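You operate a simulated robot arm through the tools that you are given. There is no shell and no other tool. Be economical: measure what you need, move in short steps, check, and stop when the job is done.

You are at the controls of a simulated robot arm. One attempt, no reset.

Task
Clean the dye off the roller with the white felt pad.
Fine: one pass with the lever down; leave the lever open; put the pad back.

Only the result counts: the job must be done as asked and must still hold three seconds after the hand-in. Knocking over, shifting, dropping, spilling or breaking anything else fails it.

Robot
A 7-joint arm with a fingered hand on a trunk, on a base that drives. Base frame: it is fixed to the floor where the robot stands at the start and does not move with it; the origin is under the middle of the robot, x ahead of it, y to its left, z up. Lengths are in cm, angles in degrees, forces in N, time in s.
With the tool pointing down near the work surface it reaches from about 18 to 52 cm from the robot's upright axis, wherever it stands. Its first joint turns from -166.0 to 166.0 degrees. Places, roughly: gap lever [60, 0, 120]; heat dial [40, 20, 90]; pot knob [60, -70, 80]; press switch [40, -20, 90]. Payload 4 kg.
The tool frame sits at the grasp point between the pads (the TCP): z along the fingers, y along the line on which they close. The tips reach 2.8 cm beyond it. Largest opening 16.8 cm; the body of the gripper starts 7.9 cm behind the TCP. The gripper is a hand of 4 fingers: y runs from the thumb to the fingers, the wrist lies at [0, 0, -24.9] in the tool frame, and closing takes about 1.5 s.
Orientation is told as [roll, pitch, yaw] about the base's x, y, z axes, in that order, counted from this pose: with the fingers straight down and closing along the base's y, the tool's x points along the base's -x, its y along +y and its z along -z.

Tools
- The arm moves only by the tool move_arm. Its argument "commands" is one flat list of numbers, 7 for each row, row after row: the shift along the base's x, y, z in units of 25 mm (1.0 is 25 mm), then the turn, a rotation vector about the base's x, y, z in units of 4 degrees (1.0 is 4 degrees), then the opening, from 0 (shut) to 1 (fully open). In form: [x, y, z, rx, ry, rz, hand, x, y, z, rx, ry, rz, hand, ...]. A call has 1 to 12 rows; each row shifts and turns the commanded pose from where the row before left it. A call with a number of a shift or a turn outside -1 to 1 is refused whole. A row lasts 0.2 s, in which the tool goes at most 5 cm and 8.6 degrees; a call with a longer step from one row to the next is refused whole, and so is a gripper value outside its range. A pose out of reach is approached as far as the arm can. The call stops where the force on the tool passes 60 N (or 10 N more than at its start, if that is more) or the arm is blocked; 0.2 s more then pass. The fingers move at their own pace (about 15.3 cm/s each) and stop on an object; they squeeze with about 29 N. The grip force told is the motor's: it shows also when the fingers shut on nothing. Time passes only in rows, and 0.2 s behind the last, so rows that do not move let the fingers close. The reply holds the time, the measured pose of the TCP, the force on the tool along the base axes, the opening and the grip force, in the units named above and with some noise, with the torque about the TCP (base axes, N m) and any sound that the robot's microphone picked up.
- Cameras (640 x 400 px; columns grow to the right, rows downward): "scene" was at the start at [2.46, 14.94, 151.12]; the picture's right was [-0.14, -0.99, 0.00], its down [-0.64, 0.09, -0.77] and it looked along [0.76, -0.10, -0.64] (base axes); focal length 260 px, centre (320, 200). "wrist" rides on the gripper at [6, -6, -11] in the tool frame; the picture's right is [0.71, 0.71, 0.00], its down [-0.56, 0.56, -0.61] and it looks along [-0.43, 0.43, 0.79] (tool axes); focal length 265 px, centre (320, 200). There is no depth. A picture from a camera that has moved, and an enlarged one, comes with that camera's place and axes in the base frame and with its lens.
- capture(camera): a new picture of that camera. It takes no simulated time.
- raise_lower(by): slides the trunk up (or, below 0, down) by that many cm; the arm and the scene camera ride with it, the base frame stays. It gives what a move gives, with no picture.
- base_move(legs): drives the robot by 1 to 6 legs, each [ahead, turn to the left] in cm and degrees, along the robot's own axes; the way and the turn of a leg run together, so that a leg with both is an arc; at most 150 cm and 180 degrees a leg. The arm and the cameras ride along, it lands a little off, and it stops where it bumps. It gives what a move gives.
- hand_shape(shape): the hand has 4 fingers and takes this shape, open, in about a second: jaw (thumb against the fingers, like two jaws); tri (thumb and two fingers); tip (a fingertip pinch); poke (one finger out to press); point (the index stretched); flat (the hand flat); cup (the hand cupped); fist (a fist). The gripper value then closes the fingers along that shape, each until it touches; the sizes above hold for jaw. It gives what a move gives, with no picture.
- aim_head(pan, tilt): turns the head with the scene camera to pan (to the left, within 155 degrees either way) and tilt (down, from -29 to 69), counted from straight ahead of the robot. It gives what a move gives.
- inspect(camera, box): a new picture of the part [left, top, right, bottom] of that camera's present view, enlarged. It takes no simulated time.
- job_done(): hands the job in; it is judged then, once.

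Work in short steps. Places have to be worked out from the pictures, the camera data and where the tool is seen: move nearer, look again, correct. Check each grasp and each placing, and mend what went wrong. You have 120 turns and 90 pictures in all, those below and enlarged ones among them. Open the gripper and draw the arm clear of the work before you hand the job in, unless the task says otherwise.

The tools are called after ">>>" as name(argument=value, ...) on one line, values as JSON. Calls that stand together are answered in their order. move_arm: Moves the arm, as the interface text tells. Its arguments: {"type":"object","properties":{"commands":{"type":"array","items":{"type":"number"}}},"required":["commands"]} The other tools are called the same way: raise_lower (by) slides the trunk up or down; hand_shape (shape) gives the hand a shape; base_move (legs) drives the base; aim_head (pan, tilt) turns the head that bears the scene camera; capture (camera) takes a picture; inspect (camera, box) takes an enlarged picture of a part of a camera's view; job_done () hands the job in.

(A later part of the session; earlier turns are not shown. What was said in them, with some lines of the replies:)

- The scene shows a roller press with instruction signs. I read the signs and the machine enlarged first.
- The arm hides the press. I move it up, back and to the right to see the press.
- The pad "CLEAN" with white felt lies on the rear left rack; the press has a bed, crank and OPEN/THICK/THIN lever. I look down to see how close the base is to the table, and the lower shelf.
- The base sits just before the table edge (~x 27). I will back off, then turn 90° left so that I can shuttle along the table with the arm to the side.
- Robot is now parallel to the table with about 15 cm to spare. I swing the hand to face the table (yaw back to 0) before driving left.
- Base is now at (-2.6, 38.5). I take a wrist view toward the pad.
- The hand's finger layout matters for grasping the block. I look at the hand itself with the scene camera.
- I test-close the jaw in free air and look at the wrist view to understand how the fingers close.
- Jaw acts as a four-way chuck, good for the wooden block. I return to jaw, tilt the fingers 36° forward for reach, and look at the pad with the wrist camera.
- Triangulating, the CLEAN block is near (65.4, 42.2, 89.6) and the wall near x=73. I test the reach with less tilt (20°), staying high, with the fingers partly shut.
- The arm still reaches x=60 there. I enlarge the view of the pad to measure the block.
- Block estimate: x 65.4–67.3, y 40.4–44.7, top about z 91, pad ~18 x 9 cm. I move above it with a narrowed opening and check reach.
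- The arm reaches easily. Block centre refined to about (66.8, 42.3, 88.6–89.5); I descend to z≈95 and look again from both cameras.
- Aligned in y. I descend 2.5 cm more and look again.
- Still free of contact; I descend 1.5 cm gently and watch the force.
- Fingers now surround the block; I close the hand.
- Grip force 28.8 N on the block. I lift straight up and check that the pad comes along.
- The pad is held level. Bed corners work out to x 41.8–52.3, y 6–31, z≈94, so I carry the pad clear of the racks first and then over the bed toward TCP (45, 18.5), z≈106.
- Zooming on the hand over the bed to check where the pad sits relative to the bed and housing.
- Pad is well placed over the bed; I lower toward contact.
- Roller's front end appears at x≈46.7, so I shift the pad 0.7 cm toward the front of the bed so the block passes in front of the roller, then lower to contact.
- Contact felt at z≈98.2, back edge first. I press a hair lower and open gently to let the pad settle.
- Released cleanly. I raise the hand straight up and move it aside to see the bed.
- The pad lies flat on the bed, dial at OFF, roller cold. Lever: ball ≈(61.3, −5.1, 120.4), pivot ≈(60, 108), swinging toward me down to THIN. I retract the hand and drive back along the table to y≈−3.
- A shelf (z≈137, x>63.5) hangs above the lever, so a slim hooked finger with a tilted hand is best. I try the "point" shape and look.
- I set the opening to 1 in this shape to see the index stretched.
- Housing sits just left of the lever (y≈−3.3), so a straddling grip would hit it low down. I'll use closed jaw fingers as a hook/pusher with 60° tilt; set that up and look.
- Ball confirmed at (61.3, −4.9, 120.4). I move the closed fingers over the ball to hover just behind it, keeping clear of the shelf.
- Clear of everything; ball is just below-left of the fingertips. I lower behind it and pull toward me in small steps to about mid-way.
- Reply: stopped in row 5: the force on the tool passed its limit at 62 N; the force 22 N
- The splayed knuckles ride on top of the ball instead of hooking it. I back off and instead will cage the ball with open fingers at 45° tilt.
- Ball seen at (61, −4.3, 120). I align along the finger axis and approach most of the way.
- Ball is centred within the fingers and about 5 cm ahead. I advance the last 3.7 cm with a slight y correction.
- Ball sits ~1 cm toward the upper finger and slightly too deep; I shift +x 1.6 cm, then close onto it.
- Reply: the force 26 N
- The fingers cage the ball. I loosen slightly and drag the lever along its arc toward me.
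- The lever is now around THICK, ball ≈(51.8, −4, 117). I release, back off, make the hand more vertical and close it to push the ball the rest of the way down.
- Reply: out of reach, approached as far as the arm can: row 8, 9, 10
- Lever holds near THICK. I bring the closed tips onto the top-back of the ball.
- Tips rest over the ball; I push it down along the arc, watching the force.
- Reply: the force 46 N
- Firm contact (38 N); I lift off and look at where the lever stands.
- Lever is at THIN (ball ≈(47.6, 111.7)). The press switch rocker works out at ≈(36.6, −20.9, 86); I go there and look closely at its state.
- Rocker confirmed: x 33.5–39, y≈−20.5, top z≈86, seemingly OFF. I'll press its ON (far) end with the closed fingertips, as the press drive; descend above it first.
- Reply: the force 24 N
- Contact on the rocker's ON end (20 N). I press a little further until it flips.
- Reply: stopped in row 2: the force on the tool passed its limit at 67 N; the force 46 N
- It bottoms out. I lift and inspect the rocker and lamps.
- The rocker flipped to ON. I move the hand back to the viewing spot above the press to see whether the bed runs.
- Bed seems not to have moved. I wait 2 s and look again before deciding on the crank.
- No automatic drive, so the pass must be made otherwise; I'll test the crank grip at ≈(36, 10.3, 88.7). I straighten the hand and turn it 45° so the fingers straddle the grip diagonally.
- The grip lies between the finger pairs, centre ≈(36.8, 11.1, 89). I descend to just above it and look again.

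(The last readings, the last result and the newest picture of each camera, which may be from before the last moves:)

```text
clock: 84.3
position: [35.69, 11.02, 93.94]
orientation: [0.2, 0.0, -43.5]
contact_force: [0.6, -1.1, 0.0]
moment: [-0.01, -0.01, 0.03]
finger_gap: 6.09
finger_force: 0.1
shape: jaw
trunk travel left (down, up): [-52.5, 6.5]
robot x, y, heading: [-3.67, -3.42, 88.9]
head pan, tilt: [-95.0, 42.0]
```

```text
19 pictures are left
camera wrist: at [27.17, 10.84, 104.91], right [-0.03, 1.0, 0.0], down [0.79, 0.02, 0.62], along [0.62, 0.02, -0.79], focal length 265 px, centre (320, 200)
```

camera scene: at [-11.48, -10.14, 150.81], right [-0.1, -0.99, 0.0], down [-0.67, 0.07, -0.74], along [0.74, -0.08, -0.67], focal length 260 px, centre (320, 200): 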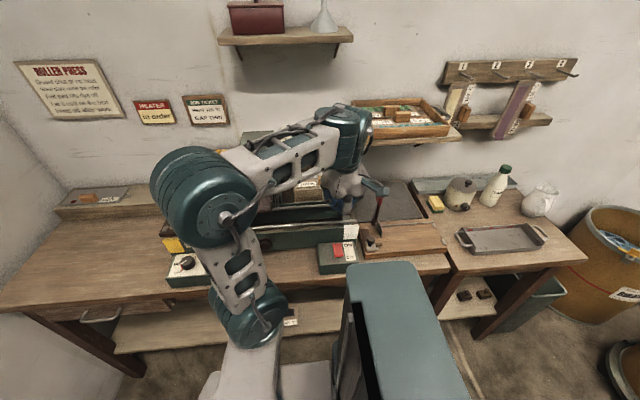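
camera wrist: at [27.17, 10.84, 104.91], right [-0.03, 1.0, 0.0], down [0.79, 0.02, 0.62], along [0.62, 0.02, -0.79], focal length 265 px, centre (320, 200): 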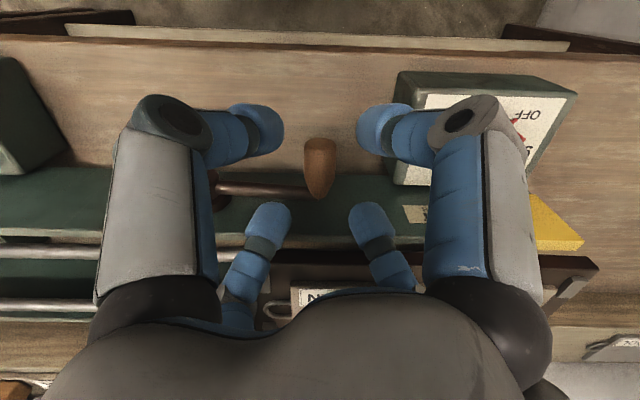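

The frame face is at x≈42.5 and the grip spans x≈35.5–41 at z≈87, y≈11. I lower around it and close.

>>> move_arm(commands=[0.5, 0, -0.6, 0, 0, 0, 0.36, 0, 0, -0.7, 0, 0, 0, 0.36, 0, 0, -0.7, 0, 0, 0, 0.36, 0, 0, -0.5, 0, 0, 0, 0.36, 0, 0, 0, 0, 0, 0, 0.2, 0, 0, 0, 0, 0, 0, 0, 0, 0, 0, 0, 0, 0, 0, 0, 0, 0, 0, 0, 0, 0])

>>> capture(camera="wrist")

```text
clock: 85.0
position: [36.12, 11.06, 90.04]
orientation: [-0.3, 0.3, -43.5]
contact_force: [-25.6, -4.1, 23.4]
moment: [-0.35, -1.02, -0.03]
finger_gap: 5.89
finger_force: 0.2
shape: jaw
trunk travel left (down, up): [-52.5, 6.5]
robot x, y, heading: [-3.43, -3.49, 89.4]
head pan, tilt: [-95.0, 42.0]
stopped in row 3: the force on the tool passed its limit at 86 N (the readings are from after the stop); the commanded pose is now the measured one
```

```text
18 pictures are left
camera wrist: at [27.73, 10.88, 101.05], right [-0.03, 1.0, 0.0], down [0.79, 0.02, 0.61], along [0.61, 0.02, -0.79], focal length 265 px, centre (320, 200)
```

wrist: 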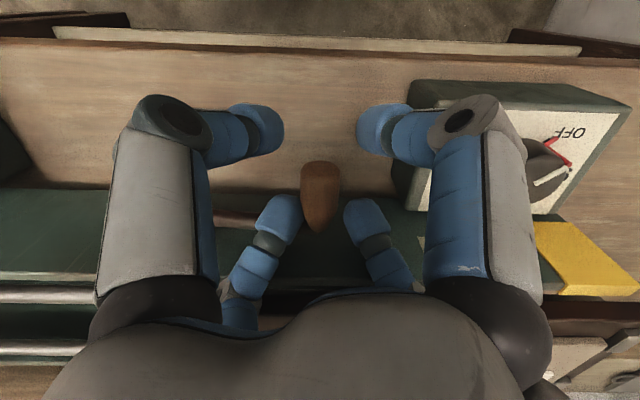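

The rear knuckles touched the frame. I back up, tilt the palm 28° toward me, and re-approach the grip centre (37.6, 11.1, 87.7).

>>> move_arm(commands=[-0.3, 0, 0.8, 0, 0, 0, 0.36, -0.3, 0, 0.8, 0, -1, 0, 0.36, 0, 0, 0, 0, -1, 0, 0.36, 0, 0, 0, 0, -1, 0, 0.36, 0, 0, 0, 0, -1, 0, 0.36, 0, 0, 0, 0, -1, 0, 0.36, 0, 0, 0, 0, -1, 0, 0.36, 0, 0, 0, 0, -1, 0, 0.36])

>>> capture(camera="wrist")

```text
clock: 86.8
position: [35.86, 11.64, 93.81]
orientation: [17.2, -16.8, -45.8]
contact_force: [1.3, -0.2, 0.1]
moment: [0.02, -0.01, -0.01]
finger_gap: 6.07
finger_force: 0.1
shape: jaw
out of reach, approached as far as the arm can: row 5, 6
trunk travel left (down, up): [-52.5, 6.5]
robot x, y, heading: [-3.46, -3.21, 89.1]
head pan, tilt: [-95.0, 42.0]
```

```text
17 pictures are left
camera wrist: at [23.57, 11.53, 100.38], right [-0.03, 1.0, -0.01], down [0.47, 0.02, 0.88], along [0.88, 0.02, -0.47], focal length 265 px, centre (320, 200)
```

wrist: 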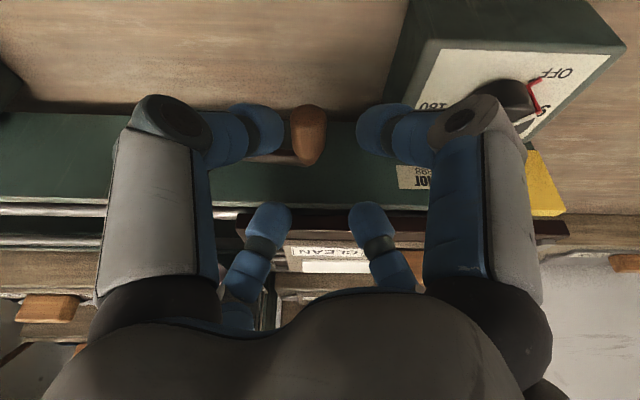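

Now clear of the frame. I lower along the finger axis onto the grip and close.

>>> move_arm(commands=[0.1, -0.1, -0.6, 0, 0, 0, 0.36, 0.15, -0.1, -0.6, 0, 0, 0, 0.36, 0.15, 0, -0.5, 0, 0, 0, 0.36, 0.1, 0, -0.4, 0, 0, 0, 0.36, 0, 0, 0, 0, 0, 0, 0.2, 0, 0, 0, 0, 0, 0, 0, 0, 0, 0, 0, 0, 0, 0, 0, 0, 0, 0, 0, 0, 0])

>>> capture(camera="wrist")

```text
clock: 87.8
position: [37.16, 10.77, 89.82]
orientation: [18.1, -18.6, -46.5]
contact_force: [-32.9, -7.5, 56.4]
moment: [-1.74, -3.02, -1.14]
finger_gap: 3.74
finger_force: 0.1
shape: jaw
trunk travel left (down, up): [-52.5, 6.5]
robot x, y, heading: [-3.28, -3.9, 88.9]
head pan, tilt: [-95.0, 42.0]
stopped in row 5: the force on the tool passed its limit at 71 N (the readings are from after the stop); the commanded pose is now the measured one
```

```text
16 pictures are left
camera wrist: at [24.76, 10.59, 96.04], right [-0.02, 1.0, -0.02], down [0.44, 0.02, 0.9], along [0.9, 0.01, -0.44], focal length 265 px, centre (320, 200)
```

wrist: 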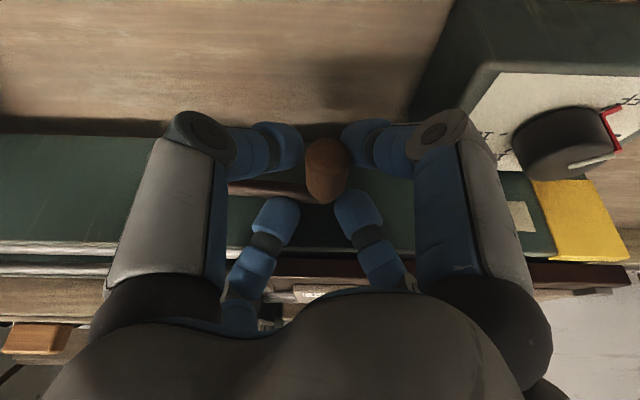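

Grip is between the fingers but the rear ones press on the bed edge. I ease back a centimetre and close.

>>> move_arm(commands=[-0.5, 0, 0, 0, 0, 0, 0.3, 0, 0, 0, 0, 0, 0, 0.1, 0, 0, 0, 0, 0, 0, 0, 0, 0, 0, 0, 0, 0, 0, 0, 0, 0, 0, 0, 0, 0])

>>> capture(camera="wrist")

```text
clock: 89.0
position: [36.57, 11.39, 89.48]
orientation: [18.1, -18.3, -45.8]
contact_force: [16.9, 11.5, 29.0]
moment: [-1.08, -1.75, 0.85]
finger_gap: 3.46
finger_force: 29.0
shape: jaw
trunk travel left (down, up): [-52.5, 6.5]
robot x, y, heading: [-3.66, -3.27, 89.2]
head pan, tilt: [-95.0, 42.0]
```

```text
15 pictures are left
camera wrist: at [24.13, 11.03, 95.66], right [-0.03, 1.0, -0.01], down [0.45, 0.03, 0.89], along [0.89, 0.02, -0.45], focal length 265 px, centre (320, 200)
```

wrist: 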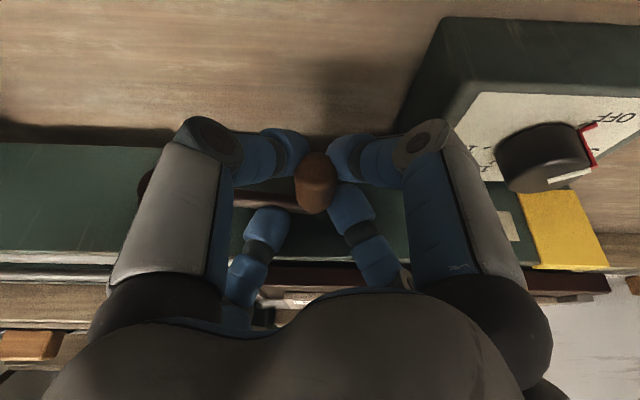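

The grip is held (29 N). I test turning it upward by a couple of cm and watch the force.

>>> move_arm(commands=[0, 0, 0.4, 0, 0, 0, 0, 0, -0.05, 0.4, 0, 0, 0, 0, 0, -0.1, 0.4, 0, 0, 0, 0])

>>> capture(camera="wrist")

```text
clock: 89.8
position: [36.4, 10.84, 92.12]
orientation: [17.7, -17.9, -46.1]
contact_force: [25.0, 5.3, 1.8]
moment: [-0.03, -1.26, 0.17]
finger_gap: 3.24
finger_force: 29.3
shape: jaw
trunk travel left (down, up): [-52.5, 6.5]
robot x, y, heading: [-3.4, -3.36, 89.0]
head pan, tilt: [-95.0, 42.0]
```

```text
14 pictures are left
camera wrist: at [24.15, 10.63, 98.57], right [-0.03, 1.0, -0.01], down [0.46, 0.02, 0.89], along [0.89, 0.02, -0.46], focal length 265 px, centre (320, 200)
```

wrist: 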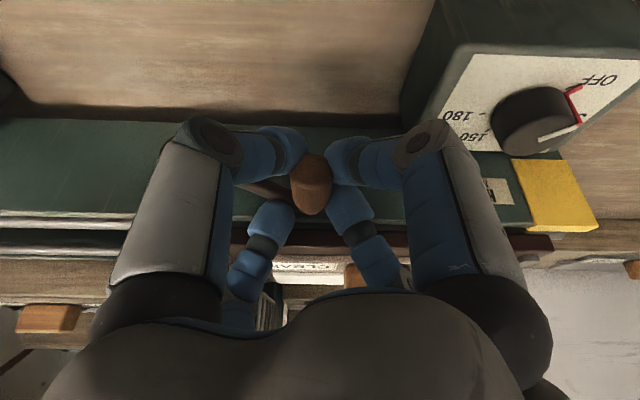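

The crank works: 15° moved the bed about 2.9 cm to the right, so the full pass needs about 150°. I slide my hold 0.8 cm outward to clear the guard handle and continue along the circle.

>>> move_arm(commands=[0, 0, 0, 0, 0, 0, 0.25, -0.32, 0, 0, 0, 0, 0, 0.25, 0, 0, 0, 0, 0, 0, 0.1, 0, 0, 0, 0, 0, 0, 0, 0, 0, 0, 0, 0, 0, 0, 0, -0.17, 0.48, 0, 0, 0, 0, 0, -0.17, 0.48, 0, 0, 0, 0, 0, -0.29, 0.42, 0, 0, 0, 0, 0, -0.29, 0.42, 0, 0, 0, 0])

>>> capture(camera="wrist")

```text
clock: 91.8
position: [35.39, 8.57, 96.63]
orientation: [17.6, -17.6, -45.9]
contact_force: [-0.3, 0.2, 0.5]
moment: [0.01, 0.05, 0.0]
finger_gap: 1.4
finger_force: 28.8
shape: jaw
trunk travel left (down, up): [-52.5, 6.5]
robot x, y, heading: [-3.28, -3.28, 88.8]
head pan, tilt: [-95.0, 42.0]
```

```text
13 pictures are left
camera wrist: at [23.05, 8.29, 103.1], right [-0.03, 1.0, -0.01], down [0.46, 0.02, 0.89], along [0.89, 0.02, -0.46], focal length 265 px, centre (320, 200)
```

wrist: 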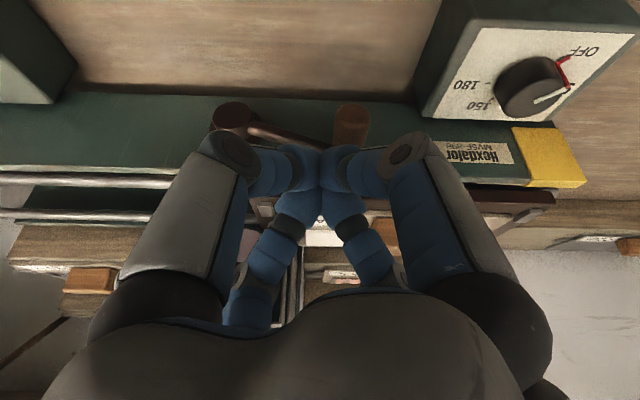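

My hold slid off the tip; the crank stayed at ~17°. I re-grip at the earlier good depth and lift it to about 50°.

>>> move_arm(commands=[-0.3, 0.45, 0.4, 0, 0, 0, 0.2, -0.2, 0.46, 0, 0, 0, 0, 0.36, 0, 0, 0, 0, 0, 0, 0.36, 0, 0, 0, 0, 0, 0, 0.36, 0.3, 0, -0.7, 0, 0, 0, 0.36, 0.35, 0, -0.8, 0, 0, 0, 0.36, 0.33, 0, -0.8, 0, 0, 0, 0.36, 0, 0, 0, 0, 0, 0, 0.15, 0, 0, 0, 0, 0, 0, 0, 0, 0, 0, 0, 0, 0, 0, 0, 0, 0, 0, 0, 0, 0])

>>> move_arm(commands=[0, -0.1, 0.48, 0, 0, 0, 0, 0, -0.17, 0.48, 0, 0, 0, 0, 0, -0.29, 0.42, 0, 0, 0, 0, 0, -0.29, 0.4, 0, 0, 0, 0, 0, -0.3, 0.32, 0, 0, 0, 0])

>>> capture(camera="wrist")

```text
clock: 94.2
position: [36.58, 10.85, 91.86]
orientation: [17.6, -17.7, -46.0]
contact_force: [7.0, -1.1, -2.3]
moment: [0.02, -0.47, 0.0]
finger_gap: 2.82
finger_force: 28.9
shape: jaw
trunk travel left (down, up): [-52.5, 6.5]
robot x, y, heading: [-3.61, -3.34, 89.0]
head pan, tilt: [-95.0, 42.0]
```

```text
clock: 95.5
position: [36.77, 7.94, 97.17]
orientation: [17.7, -17.6, -45.9]
contact_force: [4.8, 1.3, -3.4]
moment: [0.19, -0.32, 0.05]
finger_gap: 2.59
finger_force: 28.6
shape: jaw
trunk travel left (down, up): [-52.5, 6.5]
robot x, y, heading: [-3.29, -2.82, 88.9]
head pan, tilt: [-95.0, 42.0]
```

```text
12 pictures are left
camera wrist: at [24.36, 7.69, 103.58], right [-0.03, 1.0, -0.01], down [0.46, 0.02, 0.89], along [0.89, 0.02, -0.46], focal length 265 px, centre (320, 200)
```

wrist: 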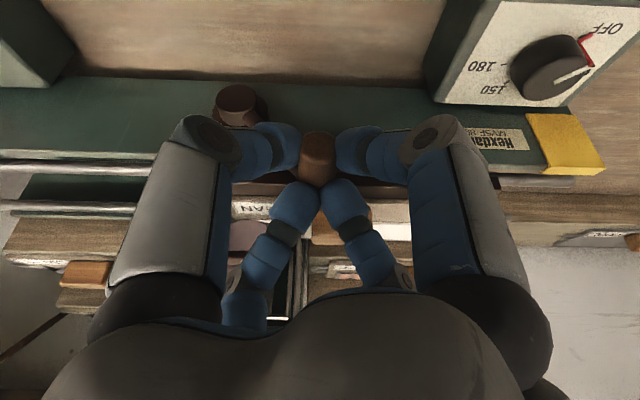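

Grip held well and the crank is at about 47°. To avoid the guard handle I now release, move to the +y side with closed fingers, and will push the grip over the top.

>>> move_arm(commands=[0, 0, 0, 0, 0, 0, 0.36, 0, 0, 0, 0, 0, 0, 0.36, 0, 0, 0, 0, 0, 0, 0.36, -0.33, 0, 0.73, 0, 0, 0, 0.36, -0.33, 0, 0.73, 0, 0, 0, 0.36, -0.33, 0, 0.73, 0, 0, 0, 0.36, 0, 0.8, 0, 0, 0, 0, 0.1, 0, 0.8, 0, 0, 0, 0, 0, 0, 0, 0, 0, 0, 0, 0, 0, 0, 0, 0, 0, 0, 0])

>>> move_arm(commands=[0.2, 0, -0.8, 0, 0, 0, 0, 0.2, 0, -0.8, 0, 0, 0, 0, 0.2, 0, -0.8, 0, 0, 0, 0, 0, -0.4, 0.2, 0, 0, 0, 0])

>>> capture(camera="wrist")

```text
clock: 97.7
position: [34.1, 11.95, 102.49]
orientation: [17.7, -17.6, -46.0]
contact_force: [0.0, 0.6, 0.2]
moment: [-0.01, 0.01, -0.03]
finger_gap: 0.0
finger_force: 28.1
shape: jaw
trunk travel left (down, up): [-52.5, 6.5]
robot x, y, heading: [-3.45, -3.3, 89.1]
head pan, tilt: [-95.0, 42.0]
```

```text
clock: 98.7
position: [35.59, 11.05, 97.16]
orientation: [17.6, -17.7, -45.8]
contact_force: [0.2, 0.0, 0.5]
moment: [-0.01, 0.02, 0.01]
finger_gap: 0.01
finger_force: 29.2
shape: jaw
trunk travel left (down, up): [-52.5, 6.5]
robot x, y, heading: [-3.34, -3.3, 89.3]
head pan, tilt: [-95.0, 42.0]
```

```text
11 pictures are left
camera wrist: at [23.31, 10.79, 103.52], right [-0.03, 1.0, -0.01], down [0.46, 0.02, 0.89], along [0.89, 0.02, -0.46], focal length 265 px, centre (320, 200)
```

wrist: 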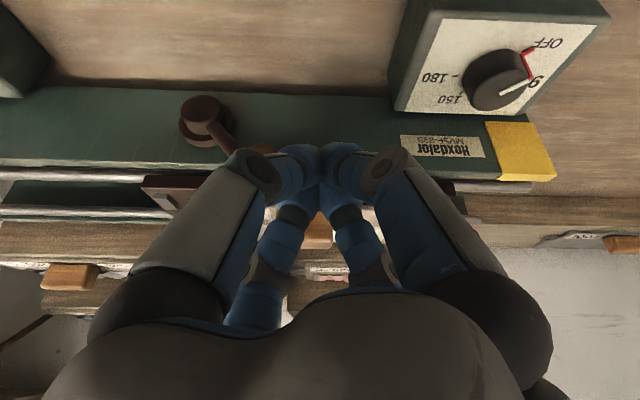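

The crank stands at ~47° just −y of my closed fingers. I push it over the top along its circle.

>>> move_arm(commands=[0, -0.5, 0.1, 0, 0, 0, 0, 0, -0.4, 0.05, 0, 0, 0, 0, 0, -0.47, 0.16, 0, 0, 0, 0, 0, -0.47, 0.16, 0, 0, 0, 0, 0, -0.5, 0.04, 0, 0, 0, 0, 0, -0.5, 0.04, 0, 0, 0, 0, 0, -0.5, -0.04, 0, 0, 0, 0, 0, -0.5, -0.04, 0, 0, 0, 0])

>>> capture(camera="wrist")

```text
clock: 100.5
position: [35.6, 1.32, 98.22]
orientation: [17.5, -17.6, -46.0]
contact_force: [-0.2, 0.1, 1.2]
moment: [-0.04, 0.05, -0.02]
finger_gap: 0.03
finger_force: 29.4
shape: jaw
trunk travel left (down, up): [-52.5, 6.5]
robot x, y, heading: [-3.43, -3.32, 88.8]
head pan, tilt: [-95.0, 42.0]
```

```text
10 pictures are left
camera wrist: at [23.26, 1.08, 104.71], right [-0.03, 1.0, -0.01], down [0.46, 0.02, 0.89], along [0.89, 0.02, -0.46], focal length 265 px, centre (320, 200)
```

wrist: 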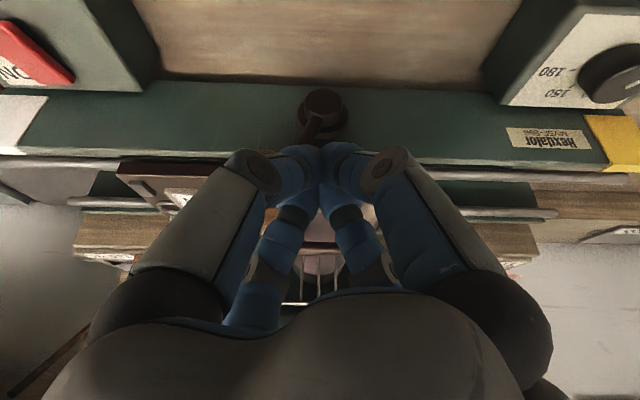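

Crank is just past the top and the bed with pad has moved under the roller. I continue pushing down the far side.

>>> move_arm(commands=[0, -0.47, -0.2, 0, 0, 0, 0, 0, -0.47, -0.2, 0, 0, 0, 0, 0, -0.42, -0.3, 0, 0, 0, 0, 0, -0.42, -0.3, 0, 0, 0, 0, 0, -0.3, -0.26, 0, 0, 0, 0, 0, -0.3, -0.26, 0, 0, 0, 0, 0, 0.4, 0.6, 0, 0, 0, 0, 0, 0, 0.8, 0, 0, 0, 0, 0, -0.6, 0.4, 0, 0, 0, 0, 0, -0.8, 0, 0, 0, 0, 0])

>>> capture(camera="wrist")

```text
clock: 102.7
position: [35.68, -7.21, 99.05]
orientation: [17.6, -17.5, -46.0]
contact_force: [0.6, -0.1, 0.7]
moment: [-0.02, 0.0, -0.01]
finger_gap: 0.0
finger_force: 29.3
shape: jaw
trunk travel left (down, up): [-52.5, 6.5]
robot x, y, heading: [-3.6, -3.63, 89.3]
head pan, tilt: [-95.0, 42.0]
```

```text
9 pictures are left
camera wrist: at [23.3, -7.42, 105.53], right [-0.03, 1.0, -0.01], down [0.46, 0.02, 0.89], along [0.89, 0.02, -0.46], focal length 265 px, centre (320, 200)
```

wrist: 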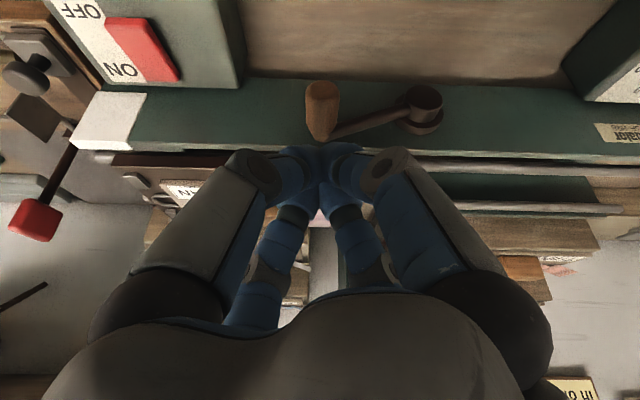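

Crank at ~162°, bed's right end at y≈−24: the felt has fully passed the roller. I push the grip gently down to the end of its travel for completeness, then retreat up.

>>> move_arm(commands=[0, 0, -0.6, 0, 0, 0, 0, 0, 0, -0.6, 0, 0, 0, 0, 0, 0, -0.5, 0, 0, 0, 0, 0, 0, -0.4, 0, 0, 0, 0])

>>> move_arm(commands=[0, 0, 1, 0, 0, 0, 0, -0.2, 0, 1, 0, 0, 0, 0, 0, 0, 1, 0, 0, 1, 0, 0, 0, 1, 0, 0, 1, 0, 0, 0, 1, 0, 0, 1, 0, 0, 0, 1, 0, 0, 1, 0, 0, 0, 1, 0, 0, 1, 0, 0, 0, 0.6, 0, 0, 1, 0, 0, 0, 0, 0, 0, 1, 0, 0, 0, 0, 0, 0, 1, 0, 0, 0, 0, 0, 0, 1, 0, 0, 0, 0, 0, 0, 1, 0])

```text
clock: 103.7
position: [35.75, -7.12, 93.58]
orientation: [17.7, -17.5, -46.1]
contact_force: [1.1, -0.6, 0.3]
moment: [0.04, -0.02, 0.0]
finger_gap: 0.0
finger_force: 28.9
shape: jaw
trunk travel left (down, up): [-52.5, 6.5]
robot x, y, heading: [-3.59, -3.32, 89.1]
head pan, tilt: [-95.0, 42.0]
```

```text
clock: 106.2
position: [39.18, -7.24, 111.75]
orientation: [17.0, -17.3, -11.8]
contact_force: [-0.3, 0.3, 0.3]
moment: [-0.01, 0.0, -0.02]
finger_gap: 0.0
finger_force: 28.8
shape: jaw
out of reach, approached as far as the arm can: row 7, 8, 9
trunk travel left (down, up): [-52.5, 6.5]
robot x, y, heading: [-3.52, -3.38, 89.3]
head pan, tilt: [-95.0, 42.0]
```

Pass complete. Next the lever: I reset the hand orientation (roll 0, 45° tilt) away from the press before pushing the ball up from below.

>>> move_arm(commands=[-0.8, 0.2, 0, 0, 0, 1, 0, -0.8, 0.2, 0, 0, 0, 1, 0, -0.4, 0.2, 0, 0, 0, 1, 0, 0, 0.1, 0, -0.956, 0, -0.292, 0, 0, 0, 0, -0.956, 0, -0.292, 0, 0, 0, 0, -0.956, 0, -0.292, 0, 0, 0, 0, -0.956, 0, -0.292, 0, 0, 0, 0, -0.2, 0, 0, 0])

>>> move_arm(commands=[0.2, 0.1, 0, 0, -1, 0, 0, 0.2, 0, 0, 0, -1, 0, 0, 0.2, 0, 0, 0, -1, 0, 0, 0.2, 0, 0, 0, -1, 0, 0, 0.2, 0, 0, 0, -1, 0, 0, 0.2, 0, 0, 0, -1, 0, 0])

```text
clock: 108.0
position: [34.25, -5.42, 111.9]
orientation: [0.2, -17.2, 0.5]
contact_force: [-0.6, 0.3, 0.2]
moment: [-0.01, 0.0, 0.01]
finger_gap: 0.0
finger_force: 28.9
shape: jaw
trunk travel left (down, up): [-52.5, 6.5]
robot x, y, heading: [-3.57, -3.73, 89.2]
head pan, tilt: [-95.0, 42.0]
```

```text
clock: 109.5
position: [37.29, -5.13, 111.96]
orientation: [0.0, -41.2, 0.6]
contact_force: [-0.2, 0.4, -0.2]
moment: [0.01, 0.0, 0.01]
finger_gap: 0.0
finger_force: 28.8
shape: jaw
trunk travel left (down, up): [-52.5, 6.5]
robot x, y, heading: [-3.11, -3.21, 89.0]
head pan, tilt: [-95.0, 42.0]
```

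Orientation good. I bring the closed fingers under the ball from the front and push it up along the arc.

>>> move_arm(commands=[0.7, 0, -0.8, 0, 0, 0, 0, 0.7, 0.05, -0.8, 0, 0, 0, 0, 0.5, 0, 0.3, 0, 0, 0, 0, 0.5, 0, 0.4, 0, 0, 0, 0, 0.5, 0, 0.6, 0, 0, 0, 0, 0.38, 0, 0.7, 0, 0, 0, 0, 0.38, 0, 0.7, 0, 0, 0, 0, 0.44, 0, 0.48, 0, 0, 0, 0, 0.44, 0, 0.48, 0, 0, 0, 0])

>>> capture(camera="wrist")

```text
clock: 111.5
position: [48.7, -5.05, 116.98]
orientation: [-0.1, -41.3, 0.6]
contact_force: [-0.2, 0.4, -1.2]
moment: [-0.03, -0.02, 0.0]
finger_gap: 0.02
finger_force: 29.0
shape: jaw
trunk travel left (down, up): [-52.5, 6.5]
robot x, y, heading: [-3.41, -3.62, 89.0]
head pan, tilt: [-95.0, 42.0]
```

```text
8 pictures are left
camera wrist: at [37.04, -11.19, 121.31], right [-0.54, 0.7, -0.47], down [0.01, 0.56, 0.83], along [0.84, 0.44, -0.31], focal length 265 px, centre (320, 200)
```

wrist: 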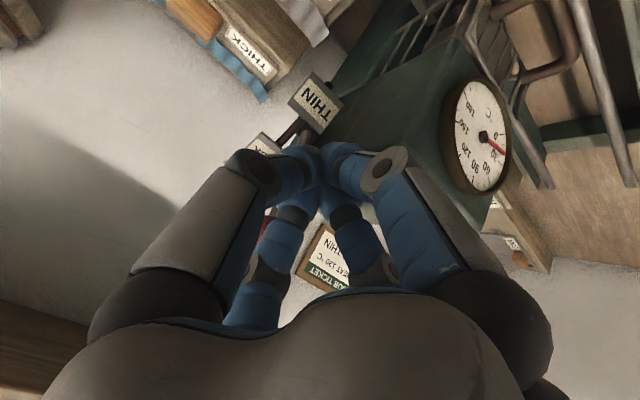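

The ball is being pushed (now ~67°). I continue along the arc until OPEN, watching for the stop.

>>> move_arm(commands=[0.56, 0, 0.34, 0, 0, 0, 0, 0.56, 0, 0.34, 0, 0, 0, 0, 0.5, 0, 0.2, 0, 0, 0, 0, 0.5, 0, 0.2, 0, 0, 0, 0, 0.4, 0, 0, 0, 0, 0, 0, 0.3, 0, 0, 0, 0, 0, 0])

```text
clock: 112.8
position: [55.74, -4.95, 119.75]
orientation: [0.0, -41.2, 0.7]
contact_force: [0.2, 0.1, 0.5]
moment: [-0.02, 0.0, 0.0]
finger_gap: 0.0
finger_force: 28.9
shape: jaw
trunk travel left (down, up): [-52.5, 6.5]
robot x, y, heading: [-3.23, -3.28, 89.2]
head pan, tilt: [-95.0, 42.0]
```

>>> move_arm(commands=[0.4, 0, 0, 0, 0, 0, 0, 0.4, 0, 0, 0, 0, 0, 0])

>>> capture(camera="wrist")

```text
clock: 113.5
position: [56.6, -4.98, 119.71]
orientation: [0.0, -40.7, 0.7]
contact_force: [-58.6, 2.9, -6.3]
moment: [-0.05, -0.39, 0.17]
finger_gap: 0.0
finger_force: 29.2
shape: jaw
trunk travel left (down, up): [-52.5, 6.5]
robot x, y, heading: [-3.75, -3.44, 89.0]
head pan, tilt: [-95.0, 42.0]
```

```text
7 pictures are left
camera wrist: at [44.92, -11.17, 124.15], right [-0.54, 0.7, -0.46], down [0.02, 0.56, 0.83], along [0.84, 0.44, -0.32], focal length 265 px, centre (320, 200)
```

wrist: 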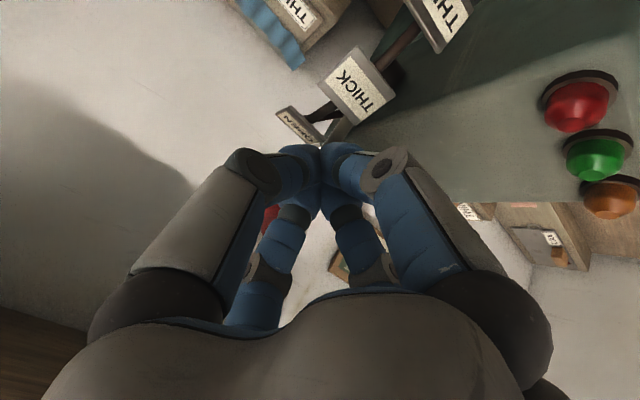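

Lever reached its OPEN stop. I back straight off and go to a viewing pose above the pad's new place on the right.

>>> move_arm(commands=[-1, 0, 0, 0, 0, 0, 0, -1, 0, 0, 0, 0, 0, 0, -1, 0, 0, 0, 0, 0, 0, -1, 0, 0, 0, 0, 0, 0, -1, 0, 0, 0, 0, 0, 0, -1, -0.4, 0, 0, 0, 0, 0, -0.5, -0.8, 0, 0, 1, 0, 0.2, 0, -0.8, -0.5, 0, 1, 0, 0.34, 0, -0.8, -1, 0, 1, 0, 0.34, 0, 0, -1, 0, 1, 0, 0.34, 0, 0, -0.5, 0, 1, 0, 0.34])

>>> capture(camera="wrist")

```text
clock: 115.8
position: [41.53, -12.13, 112.14]
orientation: [0.3, -21.1, 0.5]
contact_force: [0.3, 0.3, 0.5]
moment: [0.0, 0.03, 0.01]
finger_gap: 5.68
finger_force: 0.1
shape: jaw
trunk travel left (down, up): [-52.5, 6.5]
robot x, y, heading: [-3.69, -2.94, 89.0]
head pan, tilt: [-95.0, 42.0]
```

```text
6 pictures are left
camera wrist: at [31.96, -18.2, 120.17], right [-0.67, 0.7, -0.25], down [0.29, 0.56, 0.78], along [0.69, 0.44, -0.58], focal length 265 px, centre (320, 200)
```

wrist: 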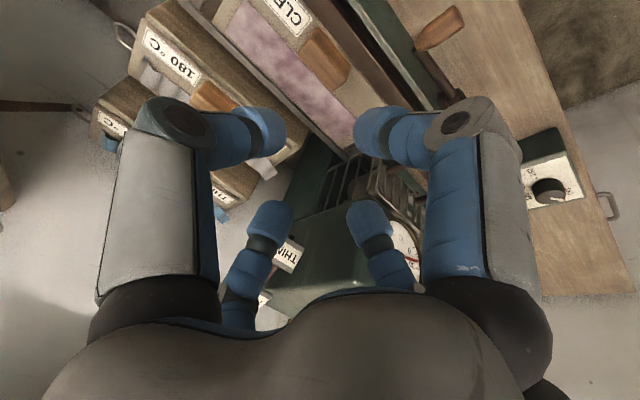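

The felt is now stained with the dye – the roller is cleaned. The block is at ≈(44.2, −14.7, 95.9); I descend over it.

>>> move_arm(commands=[0.54, -0.52, -1, 0, 0, 0, 0.34, 0.54, -0.52, -1, 0, 0, 0, 0.34, 0, 0, -1, 0, 0, 0, 0.36, 0, 0, -1, 0, 0, 0, 0.36, 0, 0, -0.6, 0, 0, 0, 0.36])

>>> capture(camera="wrist")

```text
clock: 117.0
position: [43.93, -14.68, 100.67]
orientation: [0.3, -21.2, 0.5]
contact_force: [0.5, -0.3, 0.5]
moment: [0.0, -0.01, -0.03]
finger_gap: 6.03
finger_force: 0.0
shape: jaw
trunk travel left (down, up): [-52.5, 6.5]
robot x, y, heading: [-3.32, -3.58, 89.2]
head pan, tilt: [-95.0, 42.0]
```

```text
5 pictures are left
camera wrist: at [34.43, -20.82, 108.74], right [-0.67, 0.7, -0.25], down [0.29, 0.56, 0.78], along [0.69, 0.44, -0.58], focal length 265 px, centre (320, 200)
```

wrist: 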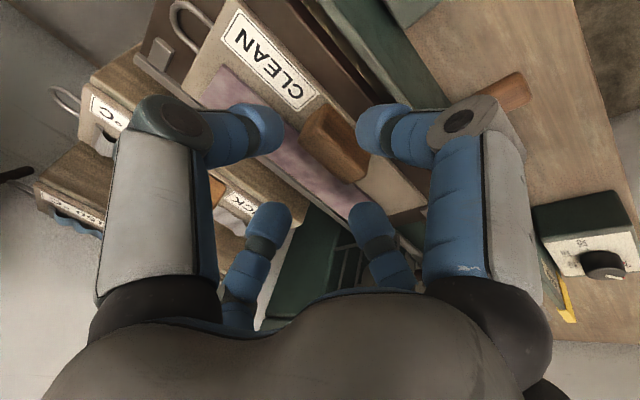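

Aligned. I lower the last 2.7 cm and close on the block.

>>> move_arm(commands=[0.1, -0.05, -0.4, 0, 0, 0, 0.35, 0.04, 0, -0.4, 0, 0, 0, 0.34, 0, 0, -0.27, 0, 0, 0, 0.34, 0, 0, 0, 0, 0, 0, 0.2, 0, 0, 0, 0, 0, 0, 0.1, 0, 0, 0, 0, 0, 0, 0, 0, 0, 0, 0, 0, 0, 0, 0, 0, 0, 0, 0, 0, 0])

>>> move_arm(commands=[0, 0, 0.4, 0, 0, 0, 0, 0, 0, 1, 0, 0, 0, 0, 0, 0, 1, 0, 0, 0, 0])

>>> capture(camera="wrist")

```text
clock: 118.8
position: [44.49, -14.98, 97.93]
orientation: [0.3, -21.2, 0.5]
contact_force: [0.0, -0.5, -1.0]
moment: [0.0, 0.04, 0.03]
finger_gap: 3.52
finger_force: 29.2
shape: jaw
trunk travel left (down, up): [-52.5, 6.5]
robot x, y, heading: [-3.76, -2.9, 88.9]
head pan, tilt: [-95.0, 42.0]
```

```text
clock: 119.7
position: [44.53, -14.79, 103.86]
orientation: [0.3, -21.2, 0.4]
contact_force: [0.6, -0.1, -0.3]
moment: [0.0, 0.05, -0.03]
finger_gap: 3.52
finger_force: 28.8
shape: jaw
trunk travel left (down, up): [-52.5, 6.5]
robot x, y, heading: [-3.32, -2.97, 89.0]
head pan, tilt: [-95.0, 42.0]
```

```text
4 pictures are left
camera wrist: at [34.96, -20.92, 111.98], right [-0.67, 0.7, -0.25], down [0.29, 0.56, 0.78], along [0.69, 0.44, -0.58], focal length 265 px, centre (320, 200)
```

wrist: 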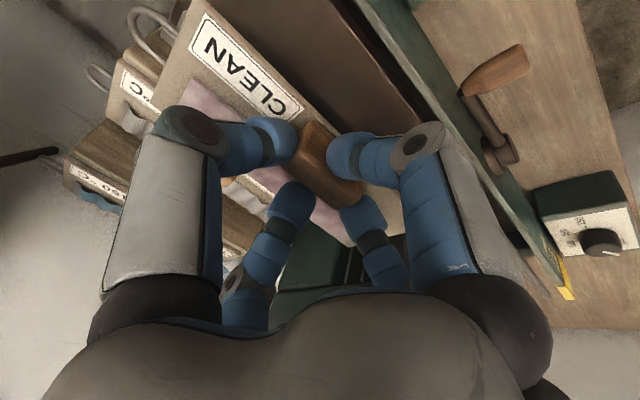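

The stained pad is held again. I lift, retract in front of the press, and drive left toward the rack.

>>> move_arm(commands=[0, 0, 1, 0, 0, 0, 0, 0, 0, 1, 0, 0, 0, 0, 0, 0, 1, 0, 0, 0, 0, -1, 0.2, 0, 0, 0, 0, 0, -1, 0.2, 0, 0, 0, 0, 0, -1, 0.2, 0, 0, 0, 0, 0, -0.9, 0.2, 0, 0, 0, 0, 0, 0, 1, 0, 0, 0, 0, 0, 0, 1, 0, 0, 0, 0, 0, 0, 1, 0, 0, 0, 0, 0, 0, 0.8, 0, 0, 0, 0, 0])

>>> base_move(legs=[[41, 0]])

```text
clock: 122.0
position: [34.61, -3.29, 111.58]
orientation: [0.3, -21.3, 0.5]
contact_force: [-0.5, 0.6, -0.9]
moment: [0.0, 0.03, 0.01]
finger_gap: 3.55
finger_force: 28.8
shape: jaw
trunk travel left (down, up): [-52.5, 6.5]
robot x, y, heading: [-3.13, -3.36, 89.1]
head pan, tilt: [-95.0, 42.0]
```

```text
clock: 124.6
position: [35.41, 38.46, 111.54]
orientation: [0.4, -21.3, 0.3]
contact_force: [0.4, -0.5, -0.8]
moment: [0.01, 0.04, 0.01]
finger_gap: 3.57
finger_force: 29.5
shape: jaw
trunk travel left (down, up): [-52.5, 6.5]
robot x, y, heading: [-2.53, 38.52, 88.7]
head pan, tilt: [-95.0, 42.0]
```

At the rack side (robot y 38.5). I retrace the earlier lift path back over the pad's place.

>>> move_arm(commands=[1, 0.5, -0.4, 0, 0, 0, 0, 1, 0.5, -0.4, 0, 0, 0, 0, 1, 0.54, -0.4, 0, 0, 0, 0, 1, 0, -0.13, 0, 0, 0, 0, 1, 0, -0.13, 0, 0, 0, 0, 1, 0, -0.13, 0, 0, 0, 0, 1, 0, -0.13, 0, 0, 0, 0, 1, 0, -0.13, 0, 0, 0, 0, 1, 0, -0.13, 0, 0, 0, 0, 1, 0, -0.13, 0, 0, 0, 0, 1, 0, -0.6, 0, 0, 0, 0, 1, 0, -1, 0, 0, 0, 0])

>>> move_arm(commands=[0.5, 0, -1, 0, 0, 0, 0, 0, 0, 0, 0, 0, 0, 0])

>>> capture(camera="wrist")

```text
clock: 127.2
position: [65.52, 42.44, 102.44]
orientation: [0.2, -21.4, 0.2]
contact_force: [-3.7, 2.9, 9.8]
moment: [-1.29, -0.09, -0.44]
finger_gap: 3.77
finger_force: 29.0
shape: jaw
trunk travel left (down, up): [-52.5, 6.5]
robot x, y, heading: [-2.71, 38.78, 88.9]
head pan, tilt: [-95.0, 42.0]
```

```text
clock: 127.8
position: [66.74, 42.31, 99.75]
orientation: [0.3, -21.1, 0.3]
contact_force: [-0.3, 2.9, -1.0]
moment: [0.01, 0.05, -0.04]
finger_gap: 3.11
finger_force: 28.9
shape: jaw
trunk travel left (down, up): [-52.5, 6.5]
robot x, y, heading: [-2.81, 38.88, 88.9]
head pan, tilt: [-95.0, 42.0]
```

```text
3 pictures are left
camera wrist: at [57.2, 36.21, 107.79], right [-0.66, 0.7, -0.25], down [0.3, 0.56, 0.78], along [0.69, 0.44, -0.58], focal length 265 px, centre (320, 200)
```

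wrist: 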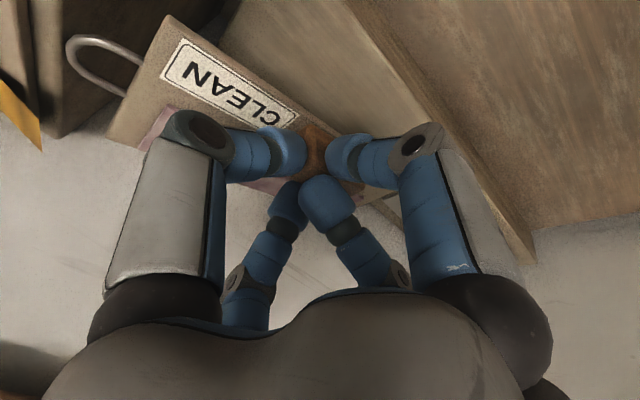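

The pad's right end brushed the neighbouring rack and tipped up ~15° in the grip (nothing else appears moved). I shift 3 mm left and lower vertically; contact of the low left end will level it in the grip.

>>> move_arm(commands=[0, 0.12, -0.4, 0, 0, 0, 0, 0, 0, -0.5, 0, 0, 0, 0, 0, 0, -0.5, 0, 0, 0, 0, 0, 0, -0.5, 0, 0, 0, 0])

```text
clock: 128.8
position: [66.76, 42.42, 95.14]
orientation: [0.3, -21.3, 0.1]
contact_force: [0.6, -0.6, -2.3]
moment: [-0.02, 0.05, 0.01]
finger_gap: 3.05
finger_force: 29.1
shape: jaw
trunk travel left (down, up): [-52.5, 6.5]
robot x, y, heading: [-2.95, 38.78, 89.0]
head pan, tilt: [-95.0, 42.0]
```

No contact yet. I continue in small steps to the rest height, watching the moment.

>>> move_arm(commands=[0, 0, -0.3, 0, 0, 0, 0, 0, 0, -0.3, 0, 0, 0, 0, 0, 0, -0.2, 0, 0, 0, 0])

```text
clock: 129.6
position: [66.76, 42.62, 93.07]
orientation: [0.2, -21.1, 0.1]
contact_force: [0.8, -0.6, 2.5]
moment: [0.34, -0.02, -0.06]
finger_gap: 2.98
finger_force: 29.0
shape: jaw
trunk travel left (down, up): [-52.5, 6.5]
robot x, y, heading: [-2.68, 38.49, 88.6]
head pan, tilt: [-95.0, 42.0]
```

>>> move_arm(commands=[0, 0, -0.25, 0, 0, 0, 0, 0, 0, -0.25, 0, 0, 0, 0, 0, -0.06, -0.25, 0, 0, 0, 0, 0, 0, -0.1, 0, 0, 0, 0])

>>> capture(camera="wrist")

```text
clock: 130.6
position: [66.78, 42.34, 91.04]
orientation: [0.3, -21.4, 0.1]
contact_force: [1.8, -2.1, 9.3]
moment: [0.42, -0.05, -0.01]
finger_gap: 2.97
finger_force: 29.1
shape: jaw
trunk travel left (down, up): [-52.5, 6.5]
robot x, y, heading: [-2.33, 38.65, 88.7]
head pan, tilt: [-95.0, 42.0]
```

```text
2 pictures are left
camera wrist: at [57.18, 36.21, 99.08], right [-0.66, 0.71, -0.25], down [0.29, 0.56, 0.78], along [0.69, 0.44, -0.57], focal length 265 px, centre (320, 200)
```

wrist: 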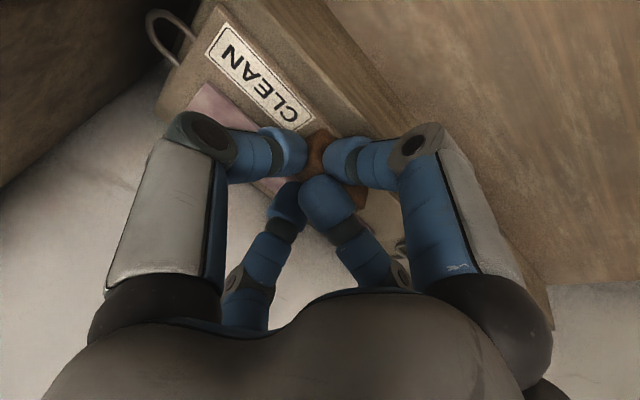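

Pad lies flat again within about half a cm of its old place. I nudge 4 mm toward the wall, release, and raise the hand straight up.

>>> move_arm(commands=[0.16, 0, 0, 0, 0, 0, 0, 0, 0, 0, 0, 0, 0, 0.2, 0, 0, 0, 0, 0, 0, 0.36, 0, 0, 0, 0, 0, 0, 0.36, 0, 0, 0, 0, 0, 0, 0.36, 0, 0, 0.4, 0, 0, 0, 0.36, 0, 0, 0.8, 0, 0, 0, 0.36, 0, 0, 1, 0, 0, 0, 0.36, 0, 0, 1, 0, 0, 0, 0.36, -0.5, 0, 1, 0, 0, 0, 0.36, -1, 0, 0.5, 0, 0, 0, 0.36, -1, 0, 0, 0, 0, 0, 0.36])

>>> capture(camera="wrist")

```text
clock: 133.2
position: [60.8, 42.33, 102.76]
orientation: [0.3, -21.3, 0.1]
contact_force: [0.0, 0.3, 0.1]
moment: [-0.01, 0.0, -0.02]
finger_gap: 6.01
finger_force: 0.0
shape: jaw
trunk travel left (down, up): [-52.5, 6.5]
robot x, y, heading: [-2.88, 38.78, 88.6]
head pan, tilt: [-95.0, 42.0]
```

```text
1 pictures are left
camera wrist: at [51.24, 36.28, 110.84], right [-0.66, 0.71, -0.25], down [0.3, 0.56, 0.78], along [0.69, 0.44, -0.58], focal length 265 px, centre (320, 200)
```

wrist: 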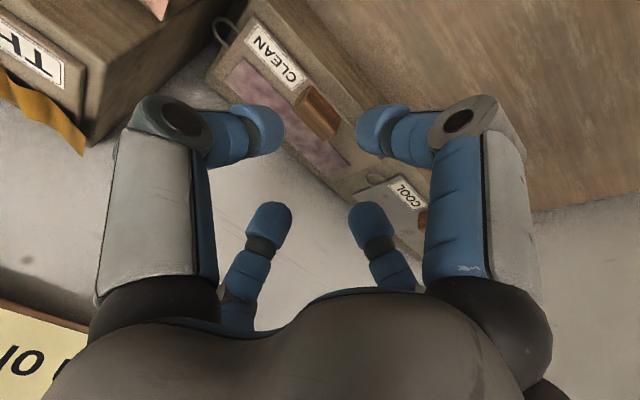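

The dyed pad is back flat in its place. Last, I return the press switch to OFF as found: retract, close the hand and drive back right.

>>> move_arm(commands=[-1, -0.1, 0.4, 0, 0, 0, 0.2, -1, -0.1, 0.4, 0, 0, 0, 0, -1, -0.1, 0.4, 0, 0, 0, 0, -1, -0.1, 0.4, 0, 0, 0, 0, -1, -0.1, 0.4, 0, 0, 0, 0, -1, -0.1, 0.4, 0, 0, 0, 0, -1, -0.1, 0.4, 0, 0, 0, 0, -1, -0.1, 0.4, 0, 0, 0, 0, -1, -0.1, 0.4, 0, 0, 0, 0, -1, -0.1, 0.4, 0, 0, 0, 0])

>>> base_move(legs=[[-41.5, 0]])

>>> move_arm(commands=[0, -1, 0, 0, 1, 0, 0, 0, -1, 0, 0, 1, 0, 0, 0, -1, 0, 0, 0, 0, 0, 0, -1, 0, 0, 0, 0, 0, 0, -1, 0, 0, 0, 0, 0, 0, -1, 0, 0, 0, 0, 0, 0, 0, -1, 0, 0, 0, 0, 0, 0, -1, 0, 0, 0, 0])

```text
clock: 135.4
position: [35.84, 39.88, 112.52]
orientation: [0.4, -21.2, 0.0]
contact_force: [1.1, -0.6, 0.5]
moment: [0.0, 0.0, 0.02]
finger_gap: 0.02
finger_force: 29.0
shape: jaw
trunk travel left (down, up): [-52.5, 6.5]
robot x, y, heading: [-3.08, 38.77, 88.7]
head pan, tilt: [-95.0, 42.0]
```

```text
clock: 138.0
position: [35.04, -1.83, 112.53]
orientation: [0.3, -21.2, 0.1]
contact_force: [-0.3, -0.4, 0.8]
moment: [0.03, 0.02, 0.03]
finger_gap: 0.0
finger_force: 29.0
shape: jaw
trunk travel left (down, up): [-52.5, 6.5]
robot x, y, heading: [-3.53, -3.03, 88.6]
head pan, tilt: [-95.0, 42.0]
```

```text
clock: 139.8
position: [35.18, -16.57, 107.52]
orientation: [0.4, -13.2, 0.2]
contact_force: [-0.1, 0.4, -0.4]
moment: [-0.02, 0.02, 0.03]
finger_gap: 0.0
finger_force: 28.7
shape: jaw
trunk travel left (down, up): [-52.5, 6.5]
robot x, y, heading: [-3.97, -2.92, 88.7]
head pan, tilt: [-95.0, 42.0]
```

>>> move_arm(commands=[-0.3, -0.8, 0, 0, 0, 0, 0, -0.28, -0.84, -0.5, 0, 0, 0, 0, 0, 0, -1, 0, 0, 0, 0, 0, 0, -1, 0, 0, 0, 0, 0, 0, -1, 0, 0, 0, 0, 0, 0, -1, 0, 0, 0, 0, 0, 0, -1, 0, 0, 0, 0, 0, 0, -0.8, 0, 0, 0, 0])

>>> move_arm(commands=[0, 0, -0.2, 0, 0, 0, 0, 0, 0, -0.2, 0, 0, 0, 0, 0, 0, -0.2, 0, 0, 0, 0, 0, 0, -0.2, 0, 0, 0, 0])

```text
clock: 141.6
position: [33.5, -20.8, 91.67]
orientation: [0.3, -13.2, 0.2]
contact_force: [0.0, -0.7, 0.7]
moment: [0.01, 0.02, -0.01]
finger_gap: 0.0
finger_force: 29.0
shape: jaw
trunk travel left (down, up): [-52.5, 6.5]
robot x, y, heading: [-3.78, -3.07, 89.1]
head pan, tilt: [-95.0, 42.0]
```

```text
clock: 142.6
position: [33.56, -20.74, 89.83]
orientation: [0.3, -13.2, 0.2]
contact_force: [-0.6, 0.3, -0.2]
moment: [0.03, 0.04, -0.01]
finger_gap: 0.0
finger_force: 29.3
shape: jaw
trunk travel left (down, up): [-52.5, 6.5]
robot x, y, heading: [-3.55, -2.64, 89.0]
head pan, tilt: [-95.0, 42.0]
```

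No contact yet; pressing further in small steps.

>>> move_arm(commands=[0, 0, -0.2, 0, 0, 0, 0, 0, 0, -0.2, 0, 0, 0, 0, 0, 0, -0.2, 0, 0, 0, 0])

```text
clock: 143.2
position: [33.48, -21.02, 89.58]
orientation: [-0.3, -13.9, 0.5]
contact_force: [-16.4, 8.8, 41.9]
moment: [0.41, 0.41, 0.03]
finger_gap: 0.0
finger_force: 28.9
shape: jaw
trunk travel left (down, up): [-52.5, 6.5]
robot x, y, heading: [-3.66, -2.79, 88.9]
head pan, tilt: [-95.0, 42.0]
stopped in row 2: the force on the tool passed its limit at 68 N (the readings are from after the stop); the commanded pose is now the measured one
```

Firm stop at 68 N. I lift to the same viewing pose as before and use the last picture to check the rocker.

>>> move_arm(commands=[0, 0, 1, 0, 0, 0, 0, 0, 0, 1, 0, 0, 0, 0, 0, 0, 1, 0, 0, 0, 0, 0.6, 0, 1, 0, 0, 0, 0, 0.6, 0, 1, 0, 0, 0, 0, 0.48, 0, 1, 0, 0, 0, 0])

>>> inspect(camera="wrist", box=[290, 0, 450, 125])

```text
clock: 144.6
position: [37.73, -20.89, 104.26]
orientation: [-0.2, -13.6, 0.4]
contact_force: [-0.2, -0.4, -0.5]
moment: [0.01, 0.04, 0.03]
finger_gap: 0.01
finger_force: 29.1
shape: jaw
trunk travel left (down, up): [-52.5, 6.5]
robot x, y, heading: [-3.37, -2.57, 88.8]
head pan, tilt: [-95.0, 42.0]
```

```text
3.20 times, centred on (370, 62) of wrist
camera zoom: at [29.39, -26.87, 113.54], right [-0.69, 0.7, -0.17], down [0.39, 0.56, 0.73], along [0.61, 0.44, -0.67], focal length 849 px, centre (160, 640)
```

zoom: 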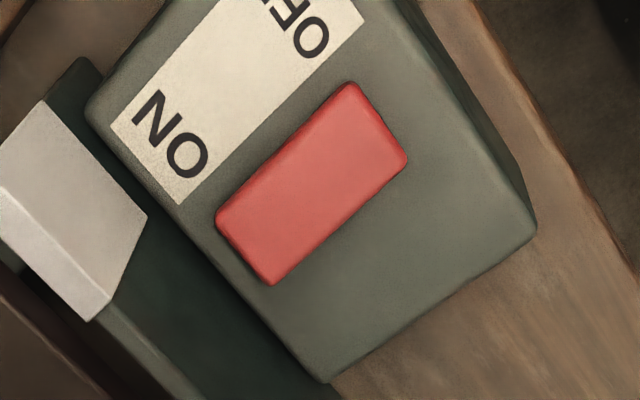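

The rocker looks as it did originally (OFF). I open the hand and draw the arm clear.

>>> move_arm(commands=[-0.5, 0.3, 1, 0, 0, 0, 0, -0.5, 0.5, 1, 0, 0, 0, 0.3, -0.5, 0.5, 1, 0, 0, 0, 0.6, 0, 0.5, 1, 0, 0, 0, 1, 0, 0, 0, 0, 0, 0, 1, 0, 0, 0, 0, 0, 0, 1, 0, 0, 0, 0, 0, 0, 1])

>>> job_done()

```text
clock: 145.7
position: [36.36, -15.94, 113.76]
orientation: [-0.3, -13.5, -0.2]
contact_force: [0.5, -2.6, -0.3]
moment: [0.18, -0.02, 0.04]
finger_gap: 16.79
finger_force: 0.0
shape: jaw
out of reach, approached as far as the arm can: row 4
trunk travel left (down, up): [-52.5, 6.5]
robot x, y, heading: [-3.58, -2.93, 88.9]
head pan, tilt: [-95.0, 42.0]
stopped in row 5: the arm was blocked; the commanded pose is now the measured one
```

```text
The job is handed in.
```

I made one pass of the felt pad under the roller with the lever at THIN. The felt came out stained with dye; I did not look at the roller itself afterwards. The lever is back at its OPEN stop, and the pad is on its rack within about half a centimetre of where it was.

- **Switch:** I turned the press switch ON to see if it drove the bed. It did not, so I used the crank and then set the switch back to OFF.
- **Bed:** it is still at the right-hand end of its travel.
- **Pad return:** on the way back the pad brushed the neighbouring rack and tipped in the grip. I levelled it before releasing, and nothing else looked moved.
- **Final retract:** the arm reported being blocked, at about 3 N, just before I handed in. I had no pictures left to see what it met.
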